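You operate a simulated robot arm through the tools that you are given. There is no shell and no other tool. Be economical: measure what you need, move in short steps, check, and stop when the job is done.

You are at the controls of a simulated two-armed robot. One attempt, no reset.

## Task
Polish the haze off the silver arm rail, then wax it.
Fine: with the grey-handled pad, which goes back. Set down upright: grey-handled pad. A coat counts when it lies all over at full strength: go over it till it gets no stronger. What is to be rubbed or washed off counts as gone when no trace of it is left.

The check looks at the end state, three seconds after you hand in, the way a careful person would. Anything else that was tipped, shoved, dropped, spilled or broken makes it a failure.

## Robot
Two 7-joint arms with fingered hands on one trunk, on a base that drives. Base frame: it is fixed to the floor where the robot stands at the start and does not move with it; the origin is under the middle of the robot, x ahead of it, y to its left, z up. Readings come in mm, degrees, newtons and seconds.
The left shoulder is at the start at [56, 268, 1240], the right one opposite. Places, roughly: arm rail [500, -300, 900]. Payload 5 kg a hand.
Tool frame (each hand has its own): the origin (TCP) lies between the finger pads and is the grasp point; the fingertips stand 52 mm ahead of it; z points along the fingers, y is the line along which they close. Largest opening 176 mm; the body of the gripper starts 61 mm behind the TCP. The gripper is a hand of 5 fingers: y runs from the thumb to the fingers, the wrist lies at [-26, -151, -269] in the tool frame, and closing takes about 1.5 s.
Orientation is that of the tool frame in the base frame, as a unit quaternion [x, y, z, w]. With the fingers straight down and the wrist toward the robot, the tool's x, y and z point along [0, 1, 0], [1, 0, 0] and [0, 0, -1] of the base frame.

## Interface
- The arms move only by the tool apply_moves. It takes "left_targets", "right_targets" or both (then of equal length, played together; a hand with none holds still); each is a list of rows, each a list of 6 numbers: the shift along the tool's x, y, z in mm, then the turn, a rotation vector about the tool's x, y, z in rad. In form: [[dx, dy, dz, wx, wy, wz], ...]. A call has 1 to 12 rows; each row shifts and turns the commanded pose from where the row before left it, along the tool's axes as they then stand. "left_grip" and "right_grip" are, for a hand that has rows, the gripper command, from -1 (fully open) to 1 (shut), values between in proportion, set as the call begins (left out, the last holds). Rows are played at 5 a second. More than 50 mm and 8.6 degrees between two rows, or a gripper value outside its range, and nothing of the call is played. Where a pose cannot be reached the arm comes as near as it can. A force on the tool above 40 N (or 10 N above the force at the start of the call, whichever is more), or a blocked arm, ends the call early, and 0.2 s more pass. Each finger travels about 108 mm/s and halts on what it meets, pressing with about 26 N; the grip force reading is that of the motor and also rises with nothing between the fingers. The clock runs only during rows and for 0.2 s after the last one: add rows that do not move to give the fingers time. It gives the time, the measured TCP pose, the force on the tool (base axes), the opening and the grip force at its end, in the units of the frame above (readings bear some noise), with the torque about the TCP (base axes, N m) and any sound that the robot's microphone picked up.
- Cameras (640 x 400 px; columns grow to the right, rows downward): "scene" is now at [142.2, -23.8, 1458.8]; the picture's right is [-0.27, -0.96, 0.00], its down [-0.55, 0.15, -0.82] and it looks along [0.79, -0.22, -0.57] (base axes); focal length 260 px, centre (320, 200). "left" rides on the left gripper at [-102, -142, -203] in its tool frame; the picture's right is [-0.79, -0.29, 0.54], its down [0.56, -0.70, 0.44] and it looks along [0.25, 0.65, 0.72] (tool axes); focal length 275 px, centre (320, 200). "right" rides on the right gripper at [102, -142, -203] in its tool frame; the picture's right is [-0.79, 0.29, -0.54], its down [-0.56, -0.70, 0.44] and it looks along [-0.25, 0.65, 0.72] (tool axes); focal length 275 px, centre (320, 200). There is no depth. A picture from a camera that has moved, and an enlarged one, comes with that camera's place and axes in the base frame and with its lens.
- camera(camera): a new picture of that camera. The clock stands still meanwhile.
- lift_body(by): slides the trunk up (or, below 0, down) by that many mm; the arms and the scene camera ride with it, the base frame stays. It gives what a move gives, with no picture.
- drive_base(legs): drives the robot by 1 to 6 legs, each [ahead, turn to the left] in mm and degrees, along the robot's own axes; the way and the turn of a leg run together, so that a leg with both is an arc; at most 1500 mm and 180 degrees a leg. The arms and the cameras ride along, it lands a little off, and it stops where it bumps. It gives what a move gives.
- move_fingers(index, middle, ring, little, thumb_bend, thumb_turn, hand): sets how far each is bent, from 0 (flat) to 1 (curled in); at 0.3 the hand is open as for a grip, at 0.7 the pads meet at the TCP. One left out holds its place. A second passes; each finger stops where it meets its share of the squeeze, and holds until it gets a number again. A gripper value or a shape takes the hand back. It gives what a move gives, with no picture; readings hold the bend of each and the force on index, middle, ring, little, thumb and palm. thumb_turn goes from beside the hand (0) to across from the fingers (1), as for a grip.
- preshape(shape, hand): the hand has 5 fingers and takes this shape, open, in about a second: jaw (thumb against the fingers, like two jaws); tri (thumb and two fingers); tip (a fingertip pinch); poke (one finger out to press); point (the index stretched); flat (the hand flat); cup (the hand cupped); fist (a fist). The gripper value then closes the fingers along that shape, each until it touches; the sizes above hold for jaw. It gives what a move gives, with no picture.
- pan_tilt(pan, tilt): turns the head with the scene camera to pan (to the left, within 80 degrees either way) and tilt (down, from -29 to 69), counted from straight ahead of the robot. It gives what a move gives.
- inspect(camera, box): a new picture of the part [left, top, right, bottom] of that camera's present view, enlarged. The clock stands still meanwhile.
- finish_job(): hands the job in; it is judged then, once.

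Work in short steps. Places have to be worked out from the pictures, the camera data and where the tool is seen: move nearer, look again, correct. Check each grasp and each placing, and mend what went wrong. You have 120 turns and 100 pictures in all, those below and enlarged ones among them. Open the grippers and draw the arms clear of the work before you hand the job in, unless the task says otherwise; then end with one line.

The tools are called by a JSON object that holds its "op" and its "data". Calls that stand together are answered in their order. apply_moves: Moves the arms, as the interface text tells. Its arguments: {"type":"object","properties":{"left_targets":{"type":"array"},"left_grip":{"type":"number"},"right_targets":{"type":"array"},"right_grip":{"type":"number"}},"required":[]} The other tools are called the same way: lift_body (by) slides the trunk up or down; preshape (shape, hand) gives the hand a shape; move_fingers (index, middle, ring, little, thumb_bend, thumb_turn, hand) moves the fingers one by one; drive_base (legs) drives the base; pan_tilt (pan, tilt) turns the head that bears the scene camera; camera (camera) takes a picture; inspect (camera, box) takes an enlarged picture of a part of a camera's view; finish_job () hands the job in.

At the start:

```text
clock: 0.0
left_tool_pos: [938.2, 132.9, 1192.6]
left_tcp_rot: [0.707, 0.707, -0.001, -0.001]
left_contact_force: [-0.5, -0.9, 0.5]
left_torque: [0.01, 0.05, 0.02]
left_width: 175.4
left_gripper_force: 0.1
left_shape: jaw
left_bend: [0.3, 0.3, 0.3, 0.3, 0.3, 0.98]
left_finger forces: [0.1, 0.0, 0.0, 0.1, 0.0, 0.0]
right_tool_pos: [572.2, -505.4, 1248.4]
right_tcp_rot: [0.707, 0.707, -0.001, 0.0]
right_contact_force: [0.9, 0.3, 0.3]
right_torque: [0.01, 0.0, -0.01]
right_width: 175.6
right_gripper_force: 0.0
right_shape: jaw
right_bend: [0.3, 0.3, 0.3, 0.3, 0.3, 0.98]
right_finger forces: [0.0, 0.0, 0.0, 0.0, 0.0, 0.0]
trunk travel left (down, up): [-400.0, 401.0]
robot x, y, heading: [2.1, -3.1, -0.1]
head pan, tilt: [-15.6, 34.2]
```

scene: 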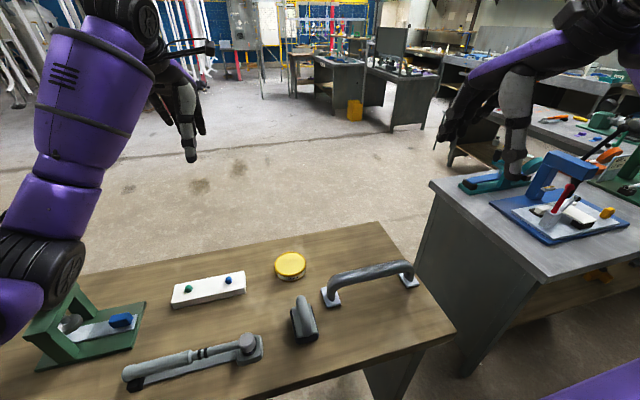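
right: 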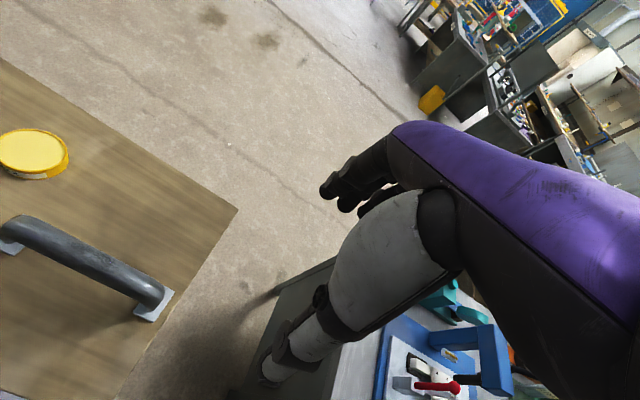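
left: 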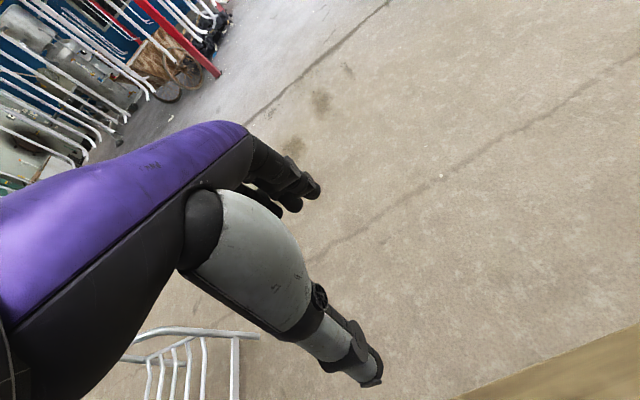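

I'll enlarge the work area to see the rail, the pad and the yellow tin.

{"op": "inspect", "data": {"camera": "scene", "box": [240, 220, 460, 358]}}

{"op": "inspect", "data": {"camera": "scene", "box": [20, 260, 280, 400]}}

```text
2.90 times, centred on (350, 289) of scene
camera zoom: at [142.2, -23.8, 1458.8], right [-0.27, -0.96, 0.0], down [-0.55, 0.15, -0.82], along [0.79, -0.22, -0.57], focal length 752 px, centre (233, -58)
```

zoom: 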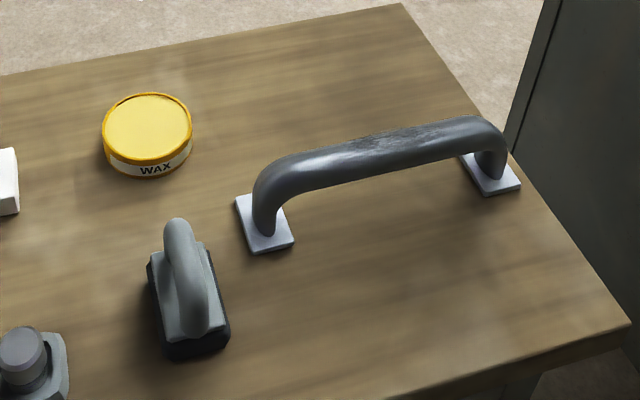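

```text
2.46 times, centred on (150, 330) of scene
camera zoom: at [142.2, -23.8, 1458.8], right [-0.27, -0.96, 0.0], down [-0.55, 0.15, -0.82], along [0.79, -0.22, -0.57], focal length 639 px, centre (738, -120)
```

zoom: 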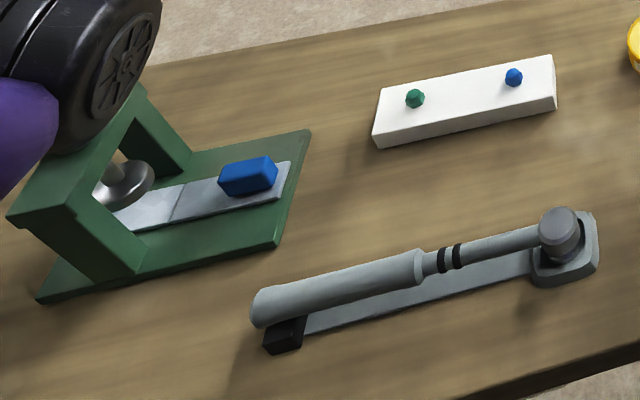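

The bench top is near z≈845. The rail runs along y at x≈540, from about y=-167 to -397. The grey-handled pad is at about [480,-80] with the wax tin beyond it, so the pad is too close to the robot to reach. I'll back the robot up.

{"op": "drive_base", "data": {"legs": [[-170, 0]]}}

{"op": "pan_tilt", "data": {"pan": -20, "tilt": 40}}

{"op": "camera", "data": {"camera": "scene"}}

{"op": "camera", "data": {"camera": "right"}}

```text
clock: 1.8
left_tool_pos: [749.3, 133.9, 1207.9]
left_tcp_rot: [0.707, 0.707, 0.005, 0.005]
left_contact_force: [-1.0, 0.0, 1.2]
left_torque: [0.01, -0.1, 0.02]
left_width: 175.9
left_gripper_force: 0.1
left_shape: jaw
left_bend: [0.3, 0.3, 0.3, 0.3, 0.3, 0.98]
left_finger forces: [0.0, 0.0, 0.1, 0.0, 0.1, 0.0]
right_tool_pos: [381.9, -506.2, 1256.5]
right_tcp_rot: [0.707, 0.707, 0.004, 0.005]
right_contact_force: [-0.5, -1.2, 1.1]
right_torque: [-0.02, -0.08, -0.01]
right_width: 176.0
right_gripper_force: 0.0
right_shape: jaw
right_bend: [0.3, 0.3, 0.3, 0.3, 0.3, 0.97]
right_finger forces: [0.0, 0.0, 0.0, 0.0, 0.0, 0.0]
trunk travel left (down, up): [-400.0, 401.0]
robot x, y, heading: [-175.5, 2.1, 0.1]
head pan, tilt: [-15.6, 34.2]
```

```text
clock: 2.5
left_tool_pos: [730.5, 133.5, 1221.3]
left_tcp_rot: [0.706, 0.708, 0.01, 0.01]
left_contact_force: [-3.2, 1.0, 3.1]
left_torque: [0.08, -0.28, 0.07]
left_width: 175.7
left_gripper_force: 0.1
left_shape: jaw
left_bend: [0.3, 0.3, 0.3, 0.3, 0.3, 0.98]
left_finger forces: [0.0, 0.0, 0.0, 0.0, 0.1, 0.0]
right_tool_pos: [362.4, -506.6, 1265.1]
right_tcp_rot: [0.707, 0.707, 0.008, 0.012]
right_contact_force: [-3.2, -1.1, 1.7]
right_torque: [-0.03, -0.29, -0.05]
right_width: 176.1
right_gripper_force: 0.1
right_shape: jaw
right_bend: [0.3, 0.3, 0.3, 0.3, 0.3, 0.97]
right_finger forces: [0.0, 0.0, 0.0, 0.0, 0.0, 0.1]
trunk travel left (down, up): [-400.0, 401.0]
robot x, y, heading: [-172.8, -2.7, 0.0]
head pan, tilt: [-20.0, 40.0]
```

```text
94 pictures are left
camera scene: at [-39.3, -28.9, 1450.6], right [-0.34, -0.94, 0.0], down [-0.61, 0.22, -0.76], along [0.71, -0.26, -0.65], focal length 260 px, centre (320, 200)
```

scene: 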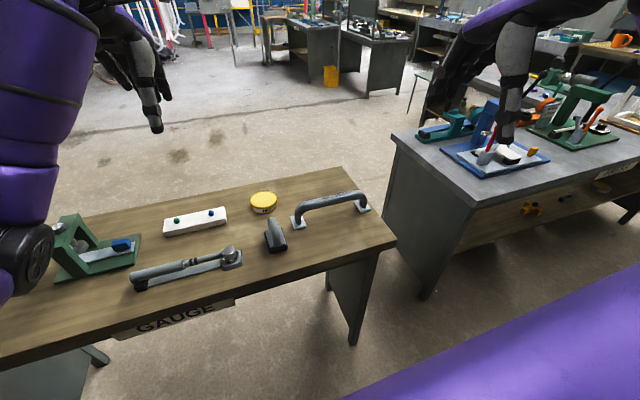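

```text
93 pictures are left
camera right: at [216.3, -403.6, 1461.7], right [0.27, -0.79, 0.55], down [-0.69, -0.56, -0.46], along [0.67, -0.25, -0.7], focal length 275 px, centre (320, 200)
```

right: 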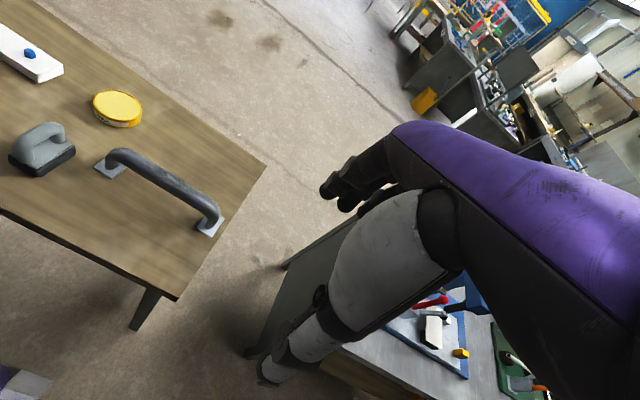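

Now a close look at the pad, the rail and the tin.

{"op": "inspect", "data": {"camera": "right", "box": [0, 70, 260, 250]}}

{"op": "inspect", "data": {"camera": "scene", "box": [220, 170, 400, 270]}}

```text
2.22 times, centred on (130, 160) of right
camera zoom: at [216.3, -403.6, 1461.7], right [0.27, -0.79, 0.55], down [-0.69, -0.56, -0.46], along [0.67, -0.25, -0.7], focal length 612 px, centre (742, 289)
```

zoom: 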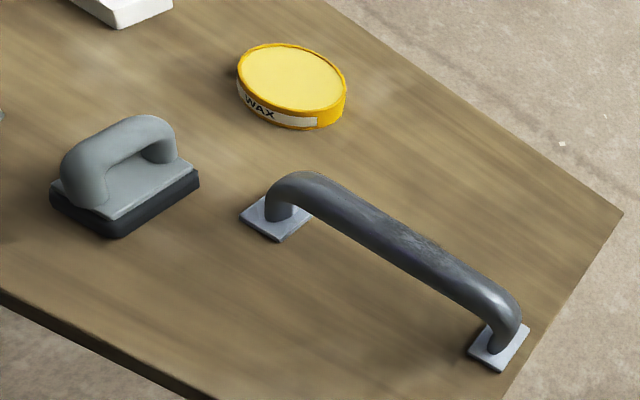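

```text
3.56 times, centred on (310, 220) of scene
camera zoom: at [-39.3, -28.9, 1450.6], right [-0.34, -0.94, 0.0], down [-0.61, 0.22, -0.76], along [0.71, -0.26, -0.65], focal length 923 px, centre (356, 129)
```

zoom: 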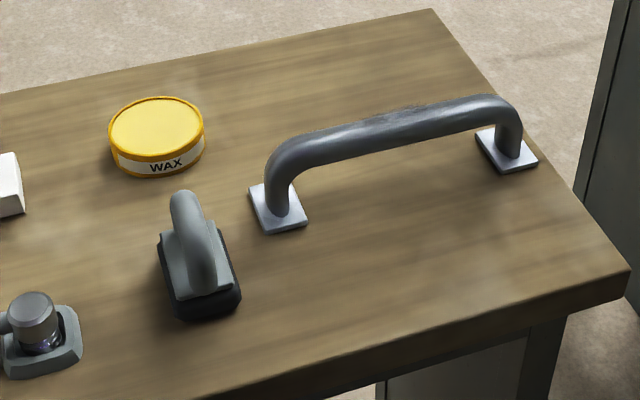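

The wax tin is open, and the pad has an arched handle running along x. The haze sits on the top of the bar. I'll turn the right hand so it closes along y, with the wrist on the right.

{"op": "apply_moves", "data": {"right_targets": [[0, 0, 0, 0, 0, -0.1428], [0, 0, 0, 0, 0, -0.1428], [0, 0, 0, 0, 0, -0.1428], [0, 0, 0, 0, 0, -0.1428], [0, 0, 0, 0, 0, -0.1428], [0, 0, 0, 0, 0, -0.1428], [0, 0, 0, 0, 0, -0.1428], [0, 0, 0, 0, 0, -0.1428], [0, 0, 0, 0, 0, -0.1428], [0, 0, 0, 0, 0, -0.1428], [0, 0, 0, 0, 0, -0.1428], [0, 0, 0, 0, 0, 0]]}}

```text
clock: 5.1
left_tool_pos: [733.8, 133.3, 1218.0]
left_tcp_rot: [0.707, 0.707, 0.009, 0.009]
left_contact_force: [0.3, -0.4, 0.3]
left_torque: [0.03, 0.06, -0.02]
left_width: 175.9
left_gripper_force: 0.0
left_shape: jaw
left_bend: [0.3, 0.3, 0.3, 0.3, 0.3, 0.98]
left_finger forces: [0.0, 0.0, 0.0, 0.0, 0.0, 0.1]
right_tool_pos: [366.6, -505.4, 1262.5]
right_tcp_rot: [-0.001, 1.0, -0.001, 0.012]
right_contact_force: [0.3, -0.8, 0.1]
right_torque: [0.06, 0.07, 0.03]
right_width: 176.2
right_gripper_force: 0.0
right_shape: jaw
right_bend: [0.3, 0.3, 0.3, 0.3, 0.3, 0.97]
right_finger forces: [0.0, 0.0, 0.0, 0.0, 0.0, 0.1]
trunk travel left (down, up): [-400.0, 401.0]
robot x, y, heading: [-174.8, 1.1, 0.0]
head pan, tilt: [-20.0, 40.0]
```

The hand is turned, with about 1.4° of residual tilt. I'll correct that while moving it over the pad at z≈1100.

{"op": "apply_moves", "data": {"right_targets": [[-11.5, 42.4, 16.2, 0, 0.024, 0], [-11.5, 42.4, 16.2, 0, 0, 0], [-11.5, 42.4, 16.2, 0, 0, 0], [-11.5, 42.4, 16.2, 0, 0, 0], [-11.5, 42.4, 16.2, 0, 0, 0], [-11.5, 42.4, 16.2, 0, 0, 0], [-11.5, 42.4, 16.2, 0, 0, 0], [-11.5, 42.4, 16.2, 0, 0, 0], [-11.5, 42.4, 16.2, 0, 0, 0], [-11.5, 42.4, 16.2, 0, 0, 0], [0, 0, 0, 0, 0, 0]]}}

{"op": "camera", "data": {"camera": "right"}}

{"op": "camera", "data": {"camera": "scene"}}

```text
clock: 7.5
left_tool_pos: [733.3, 131.5, 1219.6]
left_tcp_rot: [0.707, 0.707, 0.01, 0.009]
left_contact_force: [-1.3, -1.5, 0.9]
left_torque: [0.21, -0.11, 0.07]
left_width: 176.1
left_gripper_force: 0.0
left_shape: jaw
left_bend: [0.3, 0.3, 0.3, 0.3, 0.3, 0.98]
left_finger forces: [0.1, 0.0, 0.0, 0.0, 0.0, 0.0]
right_tool_pos: [482.3, -82.8, 1098.0]
right_tcp_rot: [0.001, 1.0, -0.002, 0.001]
right_contact_force: [-0.3, -1.0, 0.5]
right_torque: [0.11, -0.06, -0.03]
right_width: 175.9
right_gripper_force: 0.0
right_shape: jaw
right_bend: [0.3, 0.3, 0.3, 0.3, 0.3, 0.98]
right_finger forces: [0.0, 0.0, 0.1, 0.0, 0.0, 0.0]
trunk travel left (down, up): [-400.0, 401.0]
robot x, y, heading: [-169.5, -0.6, -0.0]
head pan, tilt: [-20.0, 40.0]
```

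```text
90 pictures are left
camera right: at [380.6, -226.1, 1298.6], right [0.79, 0.29, 0.54], down [0.56, -0.7, -0.44], along [0.25, 0.65, -0.72], focal length 275 px, centre (320, 200)
```

right: 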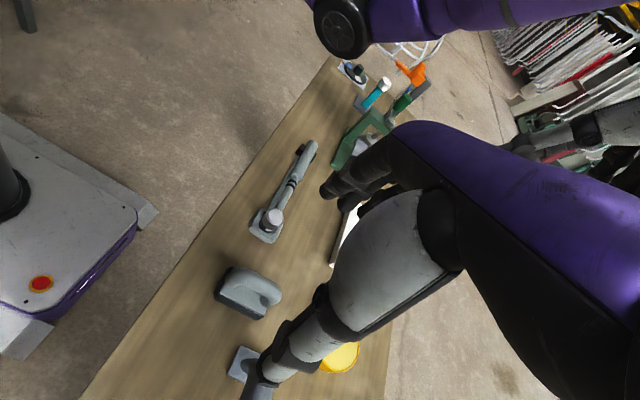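

```text
89 pictures are left
camera scene: at [-37.3, -30.3, 1450.4], right [-0.34, -0.94, 0.0], down [-0.61, 0.22, -0.76], along [0.71, -0.26, -0.65], focal length 260 px, centre (320, 200)
```

scene: 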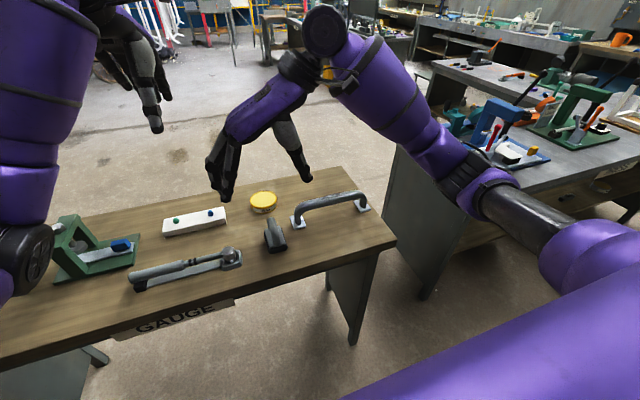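

Both views agree that the handle centre is near [477,-83,900]. I'll zoom in for the handle's exact shape and height.

{"op": "inspect", "data": {"camera": "right", "box": [190, 250, 310, 325]}}

{"op": "inspect", "data": {"camera": "scene", "box": [230, 180, 330, 260]}}

```text
5.33 times, centred on (250, 288) of right
camera zoom: at [380.6, -226.1, 1298.6], right [0.79, 0.29, 0.54], down [0.56, -0.7, -0.44], along [0.25, 0.65, -0.72], focal length 1468 px, centre (693, -267)
```

zoom: 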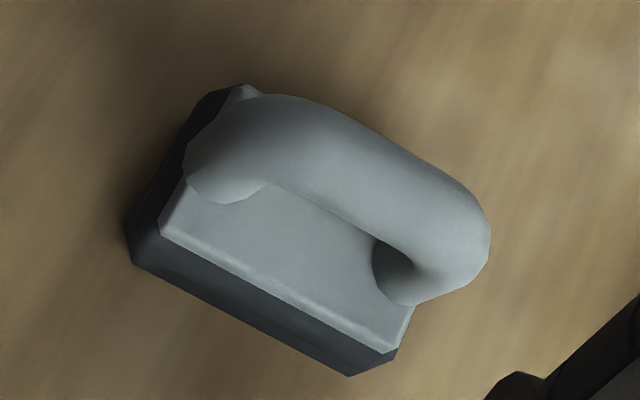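

```text
5.00 times, centred on (280, 220) of scene
camera zoom: at [-37.3, -30.3, 1450.4], right [-0.34, -0.94, 0.0], down [-0.61, 0.22, -0.76], along [0.71, -0.26, -0.65], focal length 1298 px, centre (520, 100)
```

zoom: 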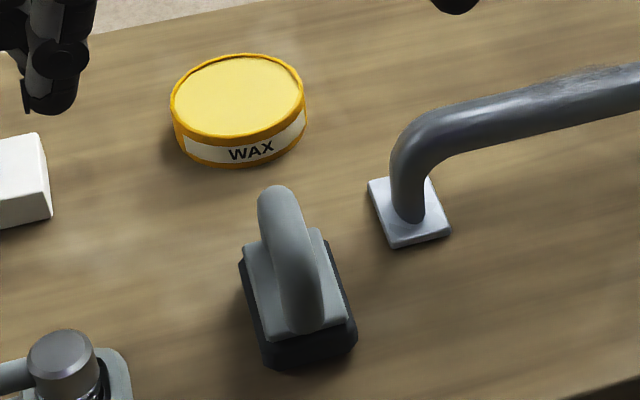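

The pad body is about 75 × 50 mm, centred near [480,-81], with the handle axis at z≈910. I'll half close the hand, come down to z≈985 and check the alignment.

{"op": "apply_moves", "data": {"right_targets": [[0.5, 0.5, 28, 0, 0, 0], [0.5, 0.5, 28, 0, 0, 0], [0.5, 0.5, 28, 0, 0, 0], [0.5, 0.5, 28, 0, 0, 0], [0, 0, 0, 0, 0, 0]], "right_grip": -0.1}}

{"op": "inspect", "data": {"camera": "scene", "box": [210, 120, 370, 270]}}

{"op": "camera", "data": {"camera": "right"}}

```text
clock: 8.7
left_tool_pos: [732.4, 133.7, 1217.8]
left_tcp_rot: [0.706, 0.708, 0.009, 0.01]
left_contact_force: [-0.5, -0.2, 0.0]
left_torque: [0.0, -0.04, 0.0]
left_width: 176.0
left_gripper_force: 0.0
left_shape: jaw
left_bend: [0.3, 0.3, 0.3, 0.3, 0.3, 0.98]
left_finger forces: [0.0, 0.0, 0.1, 0.0, 0.0, 0.0]
right_tool_pos: [480.9, -82.6, 988.3]
right_tcp_rot: [0.001, 1.0, -0.002, 0.001]
right_contact_force: [-0.8, -0.3, 0.5]
right_torque: [0.0, -0.07, -0.04]
right_width: 97.3
right_gripper_force: 0.1
right_shape: jaw
right_bend: [0.74, 0.43, 0.4, 0.4, 0.68, 1.0]
right_finger forces: [0.0, 0.1, 0.0, 0.0, 0.1, 0.0]
trunk travel left (down, up): [-400.0, 401.0]
robot x, y, heading: [-174.6, 0.2, 0.1]
head pan, tilt: [-20.0, 40.0]
```

```text
2.67 times, centred on (290, 195) of scene
camera zoom: at [-36.7, -28.9, 1450.3], right [-0.34, -0.94, 0.0], down [-0.61, 0.22, -0.76], along [0.71, -0.26, -0.65], focal length 692 px, centre (400, 213)
```

zoom: 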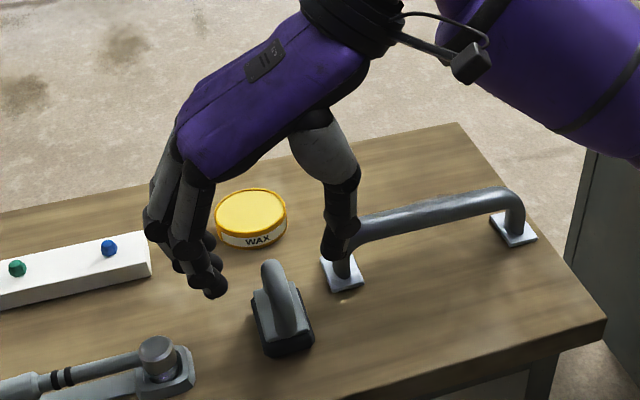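

```text
85 pictures are left
camera right: at [378.2, -224.3, 1190.3], right [0.79, 0.29, 0.54], down [0.56, -0.7, -0.44], along [0.25, 0.65, -0.72], focal length 275 px, centre (320, 200)
```

right: 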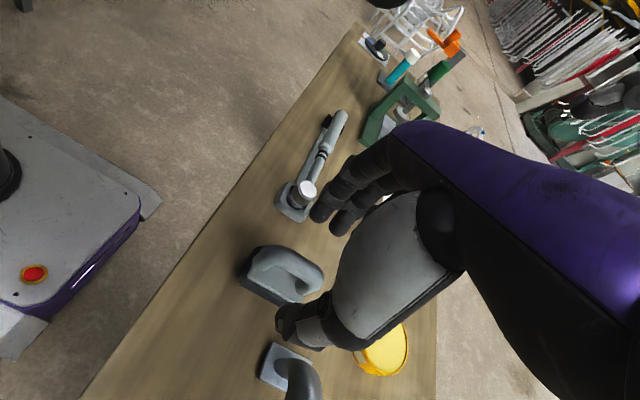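

The thumb and fingers straddle the handle evenly in y, at about -147 and -16, and the thumb clears the rail foot. I'll descend to z≈932.

{"op": "apply_moves", "data": {"right_targets": [[0, 1, 20, 0, 0, 0], [0, 0, 18, 0, 0, 0], [0, 0, 18, 0, 0, 0], [0, 0, 0, 0, 0, 0]]}}

{"op": "inspect", "data": {"camera": "scene", "box": [210, 150, 370, 270]}}

{"op": "inspect", "data": {"camera": "right", "box": [200, 150, 440, 400]}}

```text
clock: 9.7
left_tool_pos: [733.2, 134.4, 1217.9]
left_tcp_rot: [0.707, 0.707, 0.01, 0.009]
left_contact_force: [0.1, 0.3, 0.3]
left_torque: [-0.03, 0.0, 0.02]
left_width: 176.0
left_gripper_force: 0.0
left_shape: jaw
left_bend: [0.3, 0.3, 0.3, 0.3, 0.3, 0.98]
left_finger forces: [0.1, 0.1, 0.0, 0.0, 0.0, 0.1]
right_tool_pos: [480.5, -79.8, 935.3]
right_tcp_rot: [0.0, 1.0, -0.001, 0.001]
right_contact_force: [0.2, 0.1, 0.4]
right_torque: [0.01, -0.01, -0.02]
right_width: 97.2
right_gripper_force: 0.1
right_shape: jaw
right_bend: [0.74, 0.43, 0.4, 0.4, 0.68, 1.0]
right_finger forces: [0.0, 0.0, 0.0, 0.0, 0.1, 0.1]
trunk travel left (down, up): [-400.0, 401.0]
robot x, y, heading: [-173.8, -2.2, -0.1]
head pan, tilt: [-20.0, 40.0]
```

```text
3.33 times, centred on (290, 210) of scene
camera zoom: at [-36.6, -28.8, 1450.3], right [-0.34, -0.94, 0.01], down [-0.61, 0.22, -0.76], along [0.71, -0.26, -0.65], focal length 865 px, centre (420, 167)
```

zoom: 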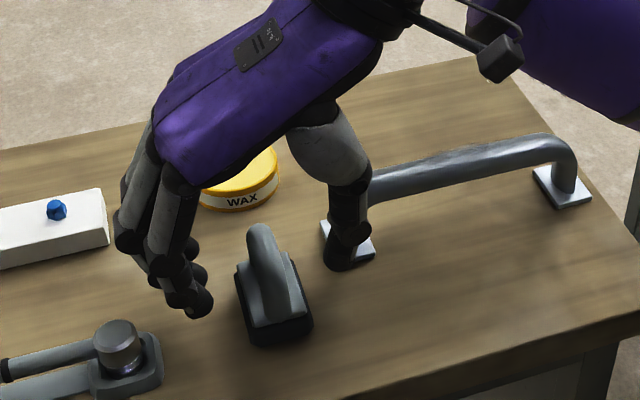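

```text
1.60 times, centred on (320, 275) of right
camera zoom: at [377.9, -222.8, 1135.9], right [0.79, 0.29, 0.54], down [0.56, -0.7, -0.44], along [0.25, 0.65, -0.72], focal length 440 px, centre (320, 80)
```

zoom: 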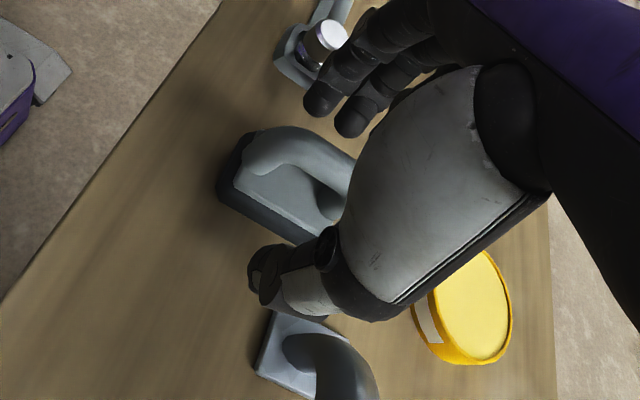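

Nothing is in contact, and the fingertips are at z≈895, level with the handle. I'll close the hand.

{"op": "apply_moves", "data": {"right_targets": [[0, 0, 0, 0, 0, 0], [0, 0, 0, 0, 0, 0], [0, 0, 0, 0, 0, 0], [0, 0, 0, 0, 0, 0], [0, 0, 0, 0, 0, 0], [0, 0, 0, 0, 0, 0], [0, 0, 0, 0, 0, 0], [0, 0, 0, 0, 0, 0]], "right_grip": 1}}

{"op": "inspect", "data": {"camera": "scene", "box": [210, 150, 370, 270]}}

{"op": "inspect", "data": {"camera": "right", "box": [200, 150, 440, 400]}}

```text
clock: 11.5
left_tool_pos: [733.6, 133.0, 1218.0]
left_tcp_rot: [0.706, 0.708, 0.008, 0.009]
left_contact_force: [0.4, -0.4, -0.2]
left_torque: [0.0, -0.02, 0.0]
left_width: 175.9
left_gripper_force: 0.0
left_shape: jaw
left_bend: [0.3, 0.3, 0.3, 0.3, 0.3, 0.98]
left_finger forces: [0.0, 0.0, 0.1, 0.0, 0.0, 0.1]
right_tool_pos: [480.1, -81.0, 935.6]
right_tcp_rot: [0.0, 1.0, -0.001, 0.001]
right_contact_force: [1.4, 0.6, 9.1]
right_torque: [0.26, -0.06, -0.11]
right_width: 30.7
right_gripper_force: 26.2
right_shape: jaw
right_bend: [0.73, 0.59, 0.63, 0.6, 0.75, 1.0]
right_finger forces: [13.0, 9.8, 0.0, 0.0, 20.2, 0.0]
trunk travel left (down, up): [-400.0, 401.0]
robot x, y, heading: [-171.0, -2.0, 0.2]
head pan, tilt: [-20.0, 40.0]
```

```text
3.33 times, centred on (290, 210) of scene
camera zoom: at [-36.7, -28.9, 1450.2], right [-0.34, -0.94, 0.0], down [-0.61, 0.22, -0.76], along [0.71, -0.26, -0.65], focal length 865 px, centre (420, 167)
```

zoom: 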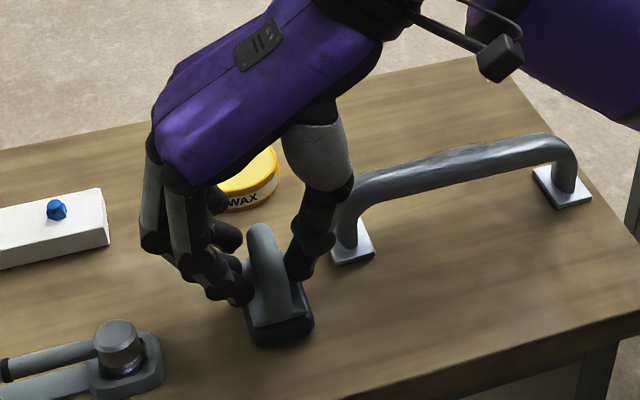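

```text
1.60 times, centred on (320, 275) of right
camera zoom: at [377.8, -222.8, 1136.1], right [0.79, 0.29, 0.54], down [0.56, -0.7, -0.44], along [0.25, 0.65, -0.72], focal length 440 px, centre (320, 80)
```

zoom: 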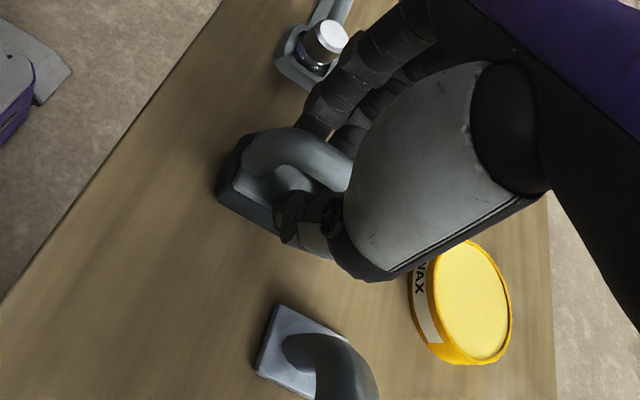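

Index, middle and thumb hold the handle at a width of 30.7 mm. I'll make a small test lift.

{"op": "apply_moves", "data": {"right_targets": [[0, 0, -15, 0, 0, 0], [0, 0, -15, 0, 0, 0], [0, 0, -15, 0, 0, 0], [0, 0, 0, 0, 0, 0]]}}

{"op": "inspect", "data": {"camera": "scene", "box": [210, 150, 370, 270]}}

{"op": "inspect", "data": {"camera": "right", "box": [200, 150, 440, 400]}}

```text
clock: 12.5
left_tool_pos: [734.6, 134.2, 1217.7]
left_tcp_rot: [0.707, 0.707, 0.009, 0.009]
left_contact_force: [0.4, 0.6, 0.0]
left_torque: [0.02, 0.02, 0.02]
left_width: 175.8
left_gripper_force: 0.1
left_shape: jaw
left_bend: [0.3, 0.3, 0.3, 0.3, 0.3, 0.98]
left_finger forces: [0.0, 0.0, 0.0, 0.0, 0.0, 0.0]
right_tool_pos: [478.8, -79.3, 978.5]
right_tcp_rot: [0.0, 1.0, -0.001, 0.0]
right_contact_force: [0.7, -0.4, -1.7]
right_torque: [0.04, 0.04, -0.03]
right_width: 30.1
right_gripper_force: 26.1
right_shape: jaw
right_bend: [0.73, 0.58, 0.63, 0.6, 0.75, 1.0]
right_finger forces: [10.3, 10.0, 0.0, 0.0, 19.8, 0.0]
trunk travel left (down, up): [-400.0, 401.0]
robot x, y, heading: [-172.7, 0.3, 0.1]
head pan, tilt: [-20.0, 40.0]
```

```text
3.33 times, centred on (290, 210) of scene
camera zoom: at [-35.9, -29.1, 1450.0], right [-0.34, -0.94, 0.0], down [-0.62, 0.22, -0.76], along [0.71, -0.26, -0.65], focal length 865 px, centre (420, 167)
```

zoom: 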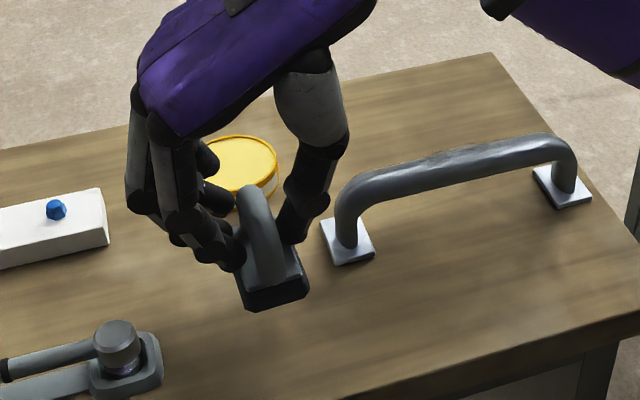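

```text
1.60 times, centred on (320, 275) of right
camera zoom: at [377.5, -221.4, 1181.4], right [0.79, 0.29, 0.54], down [0.56, -0.7, -0.44], along [0.25, 0.65, -0.72], focal length 440 px, centre (320, 80)
```

zoom: 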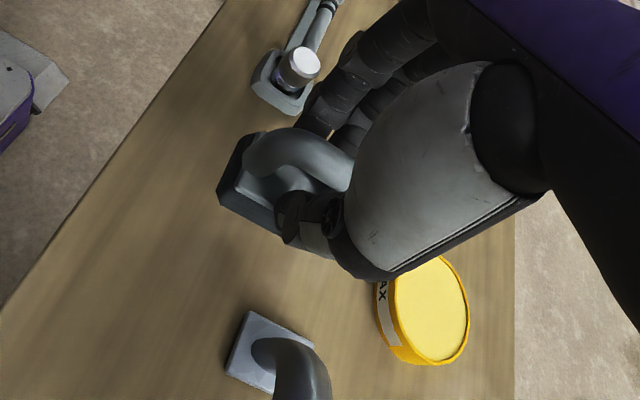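

The pad is held level. Its sole is about 90 mm below the TCP. I'll lift clear and bring it over the middle of the rail.

{"op": "apply_moves", "data": {"right_targets": [[0, 0, -42, 0, 0, 0], [0, 0, -42, 0, 0, 0], [-12, -40, 0, 0, 0, 0], [-12, -40, 0, 0, 0, 0], [-12, -40, 0, 0, 0, 0], [-12, -40, 0, 0, 0, 0], [-12, -41, 0, 0, 0, 0], [0, 0, 0, 0, 0, 0]]}}

{"op": "camera", "data": {"camera": "right"}}

{"op": "inspect", "data": {"camera": "scene", "box": [250, 120, 410, 240]}}

```text
clock: 14.3
left_tool_pos: [732.3, 136.4, 1217.0]
left_tcp_rot: [0.706, 0.708, 0.01, 0.009]
left_contact_force: [-0.5, 1.3, -0.9]
left_torque: [-0.24, 0.02, -0.06]
left_width: 175.8
left_gripper_force: 0.0
left_shape: jaw
left_bend: [0.3, 0.3, 0.3, 0.3, 0.3, 0.98]
left_finger forces: [0.0, 0.0, 0.0, 0.1, 0.0, 0.0]
right_tool_pos: [541.4, -279.4, 1062.0]
right_tcp_rot: [-0.001, 1.0, -0.002, 0.001]
right_contact_force: [-0.4, 1.2, -1.2]
right_torque: [-0.16, -0.05, 0.03]
right_width: 29.7
right_gripper_force: 25.8
right_shape: jaw
right_bend: [0.73, 0.58, 0.63, 0.6, 0.75, 1.0]
right_finger forces: [10.4, 9.9, 0.0, 0.0, 20.2, 0.0]
trunk travel left (down, up): [-400.0, 401.0]
robot x, y, heading: [-171.0, -2.4, -0.1]
head pan, tilt: [-20.0, 40.0]
```

```text
78 pictures are left
camera right: at [439.6, -421.1, 1264.5], right [0.79, 0.29, 0.54], down [0.56, -0.7, -0.44], along [0.25, 0.65, -0.72], focal length 275 px, centre (320, 200)
```

right: 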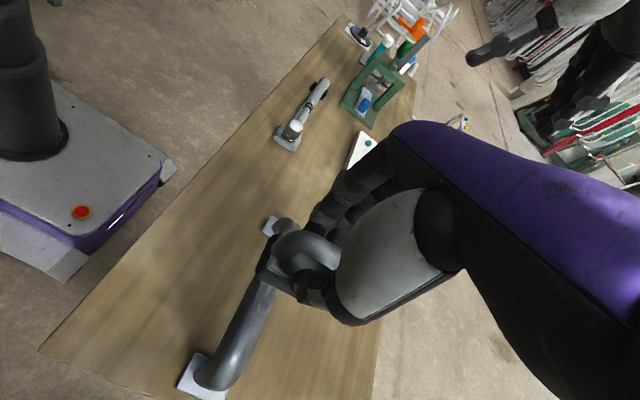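

```text
3.33 times, centred on (330, 180) of scene
camera zoom: at [-36.2, -27.3, 1450.2], right [-0.34, -0.94, 0.01], down [-0.62, 0.22, -0.76], along [0.71, -0.26, -0.65], focal length 865 px, centre (287, 267)
```

zoom: 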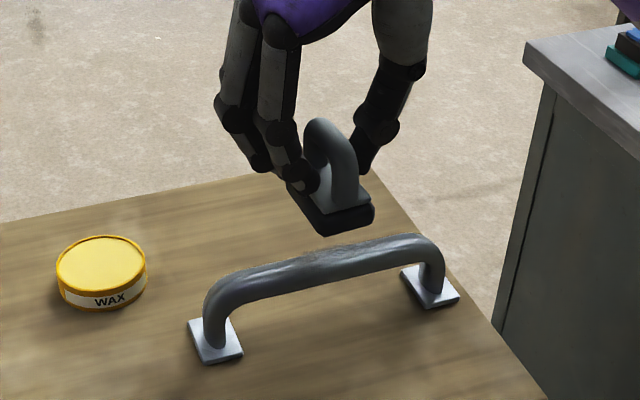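

The rail is centred at [540,-280] and the bar top is at z≈930, so contact should come near TCP z≈1020. I'll descend gradually.

{"op": "apply_moves", "data": {"right_targets": [[0, 0, 16, 0, 0, 0], [0, 0, 15, 0, 0, 0], [0, 0, 0, 0, 0, 0]]}}

{"op": "apply_moves", "data": {"right_targets": [[0, 0, 4, 0, 0, 0], [0, 0, 4, 0, 0, 0], [0, 0, 0, 0, 0, 0]]}}

```text
clock: 15.1
left_tool_pos: [734.1, 134.5, 1217.5]
left_tcp_rot: [0.706, 0.708, 0.009, 0.009]
left_contact_force: [0.6, 0.8, 0.1]
left_torque: [-0.1, -0.01, 0.01]
left_width: 176.0
left_gripper_force: 0.1
left_shape: jaw
left_bend: [0.3, 0.3, 0.3, 0.3, 0.3, 0.98]
left_finger forces: [0.0, 0.0, 0.0, 0.0, 0.1, 0.0]
right_tool_pos: [541.9, -277.8, 1030.0]
right_tcp_rot: [0.0, 1.0, 0.0, 0.001]
right_contact_force: [0.2, 0.9, -0.2]
right_torque: [-0.08, -0.04, 0.01]
right_width: 30.0
right_gripper_force: 26.4
right_shape: jaw
right_bend: [0.73, 0.58, 0.63, 0.6, 0.75, 1.0]
right_finger forces: [10.4, 10.0, 0.0, 0.0, 20.2, 0.0]
trunk travel left (down, up): [-400.0, 401.0]
robot x, y, heading: [-173.2, 4.3, -0.2]
head pan, tilt: [-20.0, 40.0]
```

```text
clock: 15.9
left_tool_pos: [733.5, 134.8, 1217.6]
left_tcp_rot: [0.706, 0.708, 0.009, 0.009]
left_contact_force: [-0.6, 0.8, 0.5]
left_torque: [-0.03, -0.04, 0.01]
left_width: 176.0
left_gripper_force: 0.0
left_shape: jaw
left_bend: [0.3, 0.3, 0.3, 0.3, 0.3, 0.98]
left_finger forces: [0.0, 0.0, 0.0, 0.1, 0.1, 0.0]
right_tool_pos: [540.3, -281.2, 1023.2]
right_tcp_rot: [-0.001, 1.0, 0.0, 0.0]
right_contact_force: [-0.1, 0.4, -1.7]
right_torque: [-0.03, -0.04, 0.02]
right_width: 30.1
right_gripper_force: 26.0
right_shape: jaw
right_bend: [0.73, 0.58, 0.63, 0.6, 0.75, 1.0]
right_finger forces: [10.4, 9.9, 0.0, 0.1, 20.3, 0.1]
trunk travel left (down, up): [-400.0, 401.0]
robot x, y, heading: [-170.7, 1.1, -0.3]
head pan, tilt: [-20.0, 40.0]
```

No contact yet. I'll go a little further.

{"op": "apply_moves", "data": {"right_targets": [[0, 0, 3, 0, 0, 0], [0, 0, 3, 0, 0, 0], [0, 0, 0, 0, 0, 0]]}}

{"op": "apply_moves", "data": {"right_targets": [[0, 0, 3, 0, 0, 0], [0, 0, 0, 0, 0, 0]]}}

{"op": "inspect", "data": {"camera": "scene", "box": [250, 120, 410, 240]}}

```text
clock: 16.7
left_tool_pos: [733.5, 133.3, 1218.3]
left_tcp_rot: [0.707, 0.707, 0.01, 0.009]
left_contact_force: [-0.3, 0.6, -0.7]
left_torque: [-0.02, 0.0, 0.0]
left_width: 175.9
left_gripper_force: 0.1
left_shape: jaw
left_bend: [0.3, 0.3, 0.3, 0.3, 0.3, 0.98]
left_finger forces: [0.0, 0.0, 0.0, 0.0, 0.0, 0.1]
right_tool_pos: [540.5, -279.9, 1016.6]
right_tcp_rot: [0.0, 1.0, -0.001, 0.0]
right_contact_force: [-0.7, -0.2, -1.5]
right_torque: [0.04, -0.01, 0.05]
right_width: 29.8
right_gripper_force: 25.9
right_shape: jaw
right_bend: [0.73, 0.58, 0.63, 0.6, 0.75, 1.0]
right_finger forces: [10.5, 9.9, 0.0, 0.0, 20.3, 0.0]
trunk travel left (down, up): [-400.0, 401.0]
robot x, y, heading: [-172.4, -1.3, 0.4]
head pan, tilt: [-20.0, 40.0]
```

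```text
clock: 17.3
left_tool_pos: [734.4, 134.1, 1217.8]
left_tcp_rot: [0.707, 0.707, 0.01, 0.01]
left_contact_force: [-0.7, -0.1, 0.5]
left_torque: [0.01, -0.05, 0.04]
left_width: 176.0
left_gripper_force: 0.0
left_shape: jaw
left_bend: [0.3, 0.3, 0.3, 0.3, 0.3, 0.98]
left_finger forces: [0.0, 0.0, 0.0, 0.0, 0.0, 0.1]
right_tool_pos: [539.5, -280.5, 1013.4]
right_tcp_rot: [0.0, 1.0, -0.001, 0.001]
right_contact_force: [0.0, -0.5, -1.7]
right_torque: [0.0, 0.0, -0.01]
right_width: 30.1
right_gripper_force: 25.7
right_shape: jaw
right_bend: [0.73, 0.58, 0.63, 0.6, 0.75, 1.0]
right_finger forces: [10.4, 9.9, 0.1, 0.0, 20.3, 0.0]
trunk travel left (down, up): [-400.0, 401.0]
robot x, y, heading: [-172.7, 0.3, 0.1]
head pan, tilt: [-20.0, 40.0]
```

```text
3.33 times, centred on (330, 180) of scene
camera zoom: at [-36.3, -29.0, 1450.2], right [-0.34, -0.94, 0.0], down [-0.62, 0.22, -0.76], along [0.71, -0.26, -0.65], focal length 865 px, centre (287, 267)
```

zoom: 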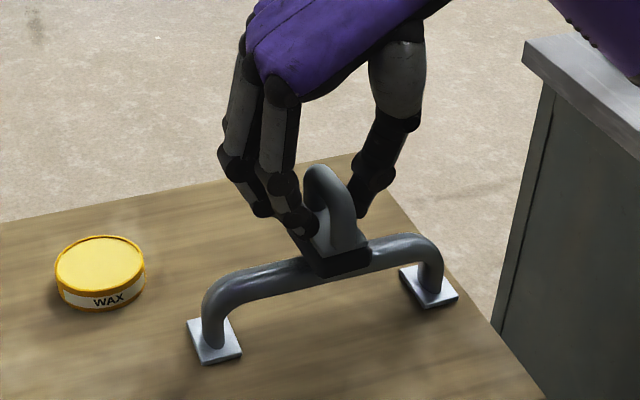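

It's almost touching. I'll keep lowering in 2 mm steps.

{"op": "apply_moves", "data": {"right_targets": [[0, 0, 2, 0, 0, 0], [0, 0, 0, 0, 0, 0]]}}

{"op": "apply_moves", "data": {"right_targets": [[0, 0, 2, 0, 0, 0], [0, 0, 0, 0, 0, 0]]}}

{"op": "apply_moves", "data": {"right_targets": [[0, 0, 2, 0, 0, 0], [0, 0, 0, 0, 0, 0]]}}

```text
clock: 17.9
left_tool_pos: [734.6, 132.8, 1216.7]
left_tcp_rot: [0.706, 0.708, 0.009, 0.009]
left_contact_force: [-0.5, 0.9, 0.4]
left_torque: [-0.01, 0.01, -0.03]
left_width: 176.1
left_gripper_force: 0.0
left_shape: jaw
left_bend: [0.3, 0.3, 0.3, 0.3, 0.3, 0.98]
left_finger forces: [0.1, 0.0, 0.1, 0.0, 0.0, 0.1]
right_tool_pos: [539.8, -280.0, 1012.3]
right_tcp_rot: [0.0, 1.0, -0.001, 0.001]
right_contact_force: [0.0, 0.3, -1.0]
right_torque: [-0.02, 0.02, 0.01]
right_width: 30.1
right_gripper_force: 25.7
right_shape: jaw
right_bend: [0.73, 0.58, 0.63, 0.6, 0.75, 1.0]
right_finger forces: [10.4, 9.9, 0.1, 0.0, 20.3, 0.0]
trunk travel left (down, up): [-400.0, 401.0]
robot x, y, heading: [-172.3, -1.3, -0.2]
head pan, tilt: [-20.0, 40.0]
```

```text
clock: 18.5
left_tool_pos: [733.6, 133.8, 1217.7]
left_tcp_rot: [0.707, 0.708, 0.009, 0.009]
left_contact_force: [0.4, 0.3, 0.4]
left_torque: [0.01, 0.01, -0.02]
left_width: 176.2
left_gripper_force: 0.0
left_shape: jaw
left_bend: [0.3, 0.3, 0.3, 0.3, 0.3, 0.98]
left_finger forces: [0.0, 0.1, 0.0, 0.0, 0.1, 0.1]
right_tool_pos: [540.6, -279.6, 1010.8]
right_tcp_rot: [0.0, 1.0, -0.002, 0.001]
right_contact_force: [0.1, 0.8, -1.3]
right_torque: [-0.03, -0.04, 0.0]
right_width: 29.9
right_gripper_force: 26.4
right_shape: jaw
right_bend: [0.73, 0.58, 0.63, 0.6, 0.75, 1.0]
right_finger forces: [10.3, 9.8, 0.0, 0.1, 20.4, 0.0]
trunk travel left (down, up): [-400.0, 401.0]
robot x, y, heading: [-168.4, -0.5, 0.2]
head pan, tilt: [-20.0, 40.0]
```

```text
clock: 19.1
left_tool_pos: [732.2, 134.3, 1218.1]
left_tcp_rot: [0.707, 0.708, 0.009, 0.01]
left_contact_force: [0.0, -0.2, -0.3]
left_torque: [0.03, -0.04, 0.02]
left_width: 176.2
left_gripper_force: 0.0
left_shape: jaw
left_bend: [0.3, 0.3, 0.3, 0.3, 0.3, 0.98]
left_finger forces: [0.0, 0.0, 0.0, 0.0, 0.0, 0.1]
right_tool_pos: [540.3, -279.4, 1008.9]
right_tcp_rot: [0.001, 1.0, 0.0, 0.001]
right_contact_force: [0.9, 0.7, -1.1]
right_torque: [-0.01, -0.01, 0.0]
right_width: 30.1
right_gripper_force: 25.9
right_shape: jaw
right_bend: [0.73, 0.58, 0.63, 0.6, 0.75, 1.0]
right_finger forces: [10.4, 10.0, 0.1, 0.1, 20.3, 0.1]
trunk travel left (down, up): [-400.0, 401.0]
robot x, y, heading: [-169.2, -0.6, -0.3]
head pan, tilt: [-20.0, 40.0]
```

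Still no contact force. I'll take three more steps down.

{"op": "apply_moves", "data": {"right_targets": [[0, 0, 2, 0, 0, 0], [0, 0, 0, 0, 0, 0]]}}

{"op": "apply_moves", "data": {"right_targets": [[0, 0, 2, 0, 0, 0], [0, 0, 0, 0, 0, 0]]}}

{"op": "apply_moves", "data": {"right_targets": [[0, 0, 2, 0, 0, 0], [0, 0, 0, 0, 0, 0]]}}

{"op": "camera", "data": {"camera": "right"}}

```text
clock: 19.7
left_tool_pos: [733.1, 133.8, 1218.2]
left_tcp_rot: [0.707, 0.708, 0.009, 0.009]
left_contact_force: [0.4, -0.1, 0.6]
left_torque: [0.0, 0.02, -0.02]
left_width: 176.0
left_gripper_force: 0.1
left_shape: jaw
left_bend: [0.3, 0.3, 0.3, 0.3, 0.3, 0.98]
left_finger forces: [0.0, 0.1, 0.0, 0.0, 0.0, 0.0]
right_tool_pos: [541.9, -279.5, 1006.7]
right_tcp_rot: [0.0, 1.0, -0.001, 0.001]
right_contact_force: [-1.4, 0.1, 5.2]
right_torque: [0.14, -0.04, 0.02]
right_width: 30.1
right_gripper_force: 26.2
right_shape: jaw
right_bend: [0.73, 0.58, 0.63, 0.6, 0.75, 1.0]
right_finger forces: [10.6, 12.0, 0.0, 0.0, 20.9, 0.0]
trunk travel left (down, up): [-400.0, 401.0]
robot x, y, heading: [-173.8, -2.5, 0.0]
head pan, tilt: [-20.0, 40.0]
```

```text
clock: 20.3
left_tool_pos: [732.5, 134.8, 1217.6]
left_tcp_rot: [0.706, 0.708, 0.01, 0.01]
left_contact_force: [0.1, 0.3, 0.3]
left_torque: [0.01, 0.02, 0.0]
left_width: 175.9
left_gripper_force: 0.1
left_shape: jaw
left_bend: [0.3, 0.3, 0.3, 0.3, 0.3, 0.98]
left_finger forces: [0.0, 0.0, 0.1, 0.0, 0.0, 0.0]
right_tool_pos: [539.2, -278.7, 1005.5]
right_tcp_rot: [-0.001, 1.0, 0.0, 0.001]
right_contact_force: [1.5, 0.1, 19.6]
right_torque: [0.43, -0.23, -0.06]
right_width: 30.2
right_gripper_force: 26.0
right_shape: jaw
right_bend: [0.73, 0.58, 0.63, 0.6, 0.75, 1.0]
right_finger forces: [17.2, 14.0, 0.1, 0.1, 22.3, 0.0]
trunk travel left (down, up): [-400.0, 401.0]
robot x, y, heading: [-173.8, -2.2, 0.1]
head pan, tilt: [-20.0, 40.0]
```

```text
clock: 21.1
left_tool_pos: [713.6, 132.4, 1232.0]
left_tcp_rot: [0.707, 0.707, 0.016, 0.016]
left_contact_force: [-3.9, -0.6, 2.6]
left_torque: [0.19, -0.36, 0.1]
left_width: 175.9
left_gripper_force: 0.1
left_shape: jaw
left_bend: [0.3, 0.3, 0.3, 0.3, 0.3, 0.98]
left_finger forces: [0.0, 0.1, 0.0, 0.0, 0.1, 0.0]
right_tool_pos: [524.9, -281.4, 1014.7]
right_tcp_rot: [0.0, 1.0, -0.001, 0.01]
right_contact_force: [-2.7, -1.8, -0.2]
right_torque: [0.13, -0.4, -0.12]
right_width: 29.5
right_gripper_force: 26.3
right_shape: jaw
right_bend: [0.73, 0.58, 0.63, 0.6, 0.75, 1.0]
right_finger forces: [10.4, 11.0, 0.1, 0.0, 20.9, 0.0]
trunk travel left (down, up): [-400.0, 401.0]
robot x, y, heading: [-175.8, -0.1, -0.0]
head pan, tilt: [-20.0, 40.0]
stopped in row 2 (right hand): the force on the tool passed its limit at 41 N (the readings are from after the stop); the commanded pose is now the measured one
```

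```text
75 pictures are left
camera right: at [419.0, -424.1, 1214.0], right [0.78, 0.29, 0.56], down [0.57, -0.7, -0.43], along [0.27, 0.65, -0.71], focal length 275 px, centre (320, 200)
```

right: 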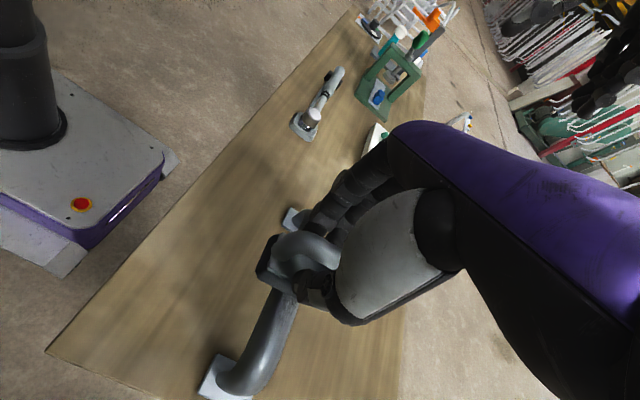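

Contact comes at TCP z≈1006, with about 7 N/mm of stiffness. The stop knocked the commanded pose off a little, so I'll correct it, press lightly and make the first strokes along the bar.

{"op": "apply_moves", "data": {"right_targets": [[-15, 1, 0, 0, 0.02, 0], [0, 0, 6, 0, 0, 0], [0, 0, 0, 0, 0, 0]]}}

{"op": "apply_moves", "data": {"right_targets": [[0, 0, 2, 0, 0, 0], [0, 0, 0, 0, 0, 0]]}}

```text
clock: 21.9
left_tool_pos: [718.2, 134.4, 1228.8]
left_tcp_rot: [0.706, 0.708, 0.013, 0.013]
left_contact_force: [-0.2, 0.5, -1.1]
left_torque: [-0.08, 0.04, -0.06]
left_width: 176.0
left_gripper_force: 0.1
left_shape: jaw
left_bend: [0.3, 0.3, 0.3, 0.3, 0.3, 0.98]
left_finger forces: [0.0, 0.0, 0.0, 0.1, 0.0, 0.0]
right_tool_pos: [543.7, -279.6, 1007.5]
right_tcp_rot: [-0.001, 1.0, 0.0, -0.002]
right_contact_force: [0.3, 0.2, -1.7]
right_torque: [0.0, 0.05, 0.03]
right_width: 29.7
right_gripper_force: 25.7
right_shape: jaw
right_bend: [0.73, 0.58, 0.63, 0.6, 0.75, 1.0]
right_finger forces: [10.3, 10.9, 0.0, 0.0, 20.9, 0.0]
trunk travel left (down, up): [-400.0, 401.0]
robot x, y, heading: [-171.8, -4.9, 0.0]
head pan, tilt: [-20.0, 40.0]
```

```text
clock: 22.4
left_tool_pos: [716.2, 133.9, 1230.2]
left_tcp_rot: [0.706, 0.708, 0.014, 0.015]
left_contact_force: [0.2, 0.3, 0.2]
left_torque: [0.0, -0.01, -0.04]
left_width: 175.9
left_gripper_force: 0.0
left_shape: jaw
left_bend: [0.3, 0.3, 0.3, 0.3, 0.3, 0.98]
left_finger forces: [0.1, 0.1, 0.1, 0.0, 0.0, 0.1]
right_tool_pos: [543.1, -279.6, 1007.6]
right_tcp_rot: [0.0, 1.0, 0.0, -0.001]
right_contact_force: [-1.5, 0.9, 6.2]
right_torque: [0.17, -0.05, -0.01]
right_width: 29.7
right_gripper_force: 26.0
right_shape: jaw
right_bend: [0.73, 0.58, 0.63, 0.6, 0.75, 1.0]
right_finger forces: [11.1, 13.1, 0.2, 0.0, 21.4, 0.0]
trunk travel left (down, up): [-400.0, 401.0]
robot x, y, heading: [-174.2, 3.7, 0.0]
head pan, tilt: [-20.0, 40.0]
```

Light contact at 6 N. I'll stroke along the bar and back.

{"op": "apply_moves", "data": {"right_targets": [[0, -25, 0.5, 0, 0, 0], [0, -25, 0, 0, 0, 0], [0, -25, 0, 0, 0, 0], [0, 25, 0, 0, 0, 0], [0, 25, 0, 0, 0, 0], [0, 25, 0, 0, 0, 0], [0, 25, 0, 0, 0, 0], [0, 25, 0, 0, 0, 0], [0, 25, 0, 0, 0, 0], [0, -25, 0, 0, 0, 0], [0, -25, 0, 0, 0, 0], [0, -25, 0, 0, 0, 0]]}}

{"op": "inspect", "data": {"camera": "scene", "box": [250, 120, 410, 240]}}

```text
clock: 25.1
left_tool_pos: [716.5, 133.1, 1230.5]
left_tcp_rot: [0.707, 0.707, 0.016, 0.014]
left_contact_force: [0.3, -1.9, 0.0]
left_torque: [0.2, -0.06, 0.06]
left_width: 175.9
left_gripper_force: 0.1
left_shape: jaw
left_bend: [0.3, 0.3, 0.3, 0.3, 0.3, 0.98]
left_finger forces: [0.0, 0.0, 0.0, 0.1, 0.0, 0.0]
right_tool_pos: [542.5, -281.3, 1006.4]
right_tcp_rot: [0.0, 1.0, 0.0, -0.001]
right_contact_force: [1.0, 0.0, 8.9]
right_torque: [0.31, -0.12, -0.04]
right_width: 29.4
right_gripper_force: 26.2
right_shape: jaw
right_bend: [0.73, 0.58, 0.63, 0.6, 0.74, 1.0]
right_finger forces: [13.7, 12.0, 0.0, 0.1, 22.4, 0.1]
trunk travel left (down, up): [-400.0, 401.0]
robot x, y, heading: [-175.1, -0.2, -0.1]
head pan, tilt: [-20.0, 40.0]
```

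```text
3.33 times, centred on (330, 180) of scene
camera zoom: at [-37.1, -29.8, 1450.3], right [-0.34, -0.94, 0.0], down [-0.61, 0.22, -0.76], along [0.71, -0.26, -0.65], focal length 865 px, centre (287, 267)
```

zoom: 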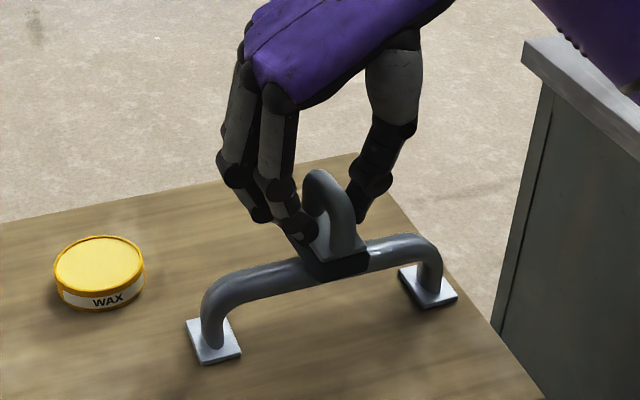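

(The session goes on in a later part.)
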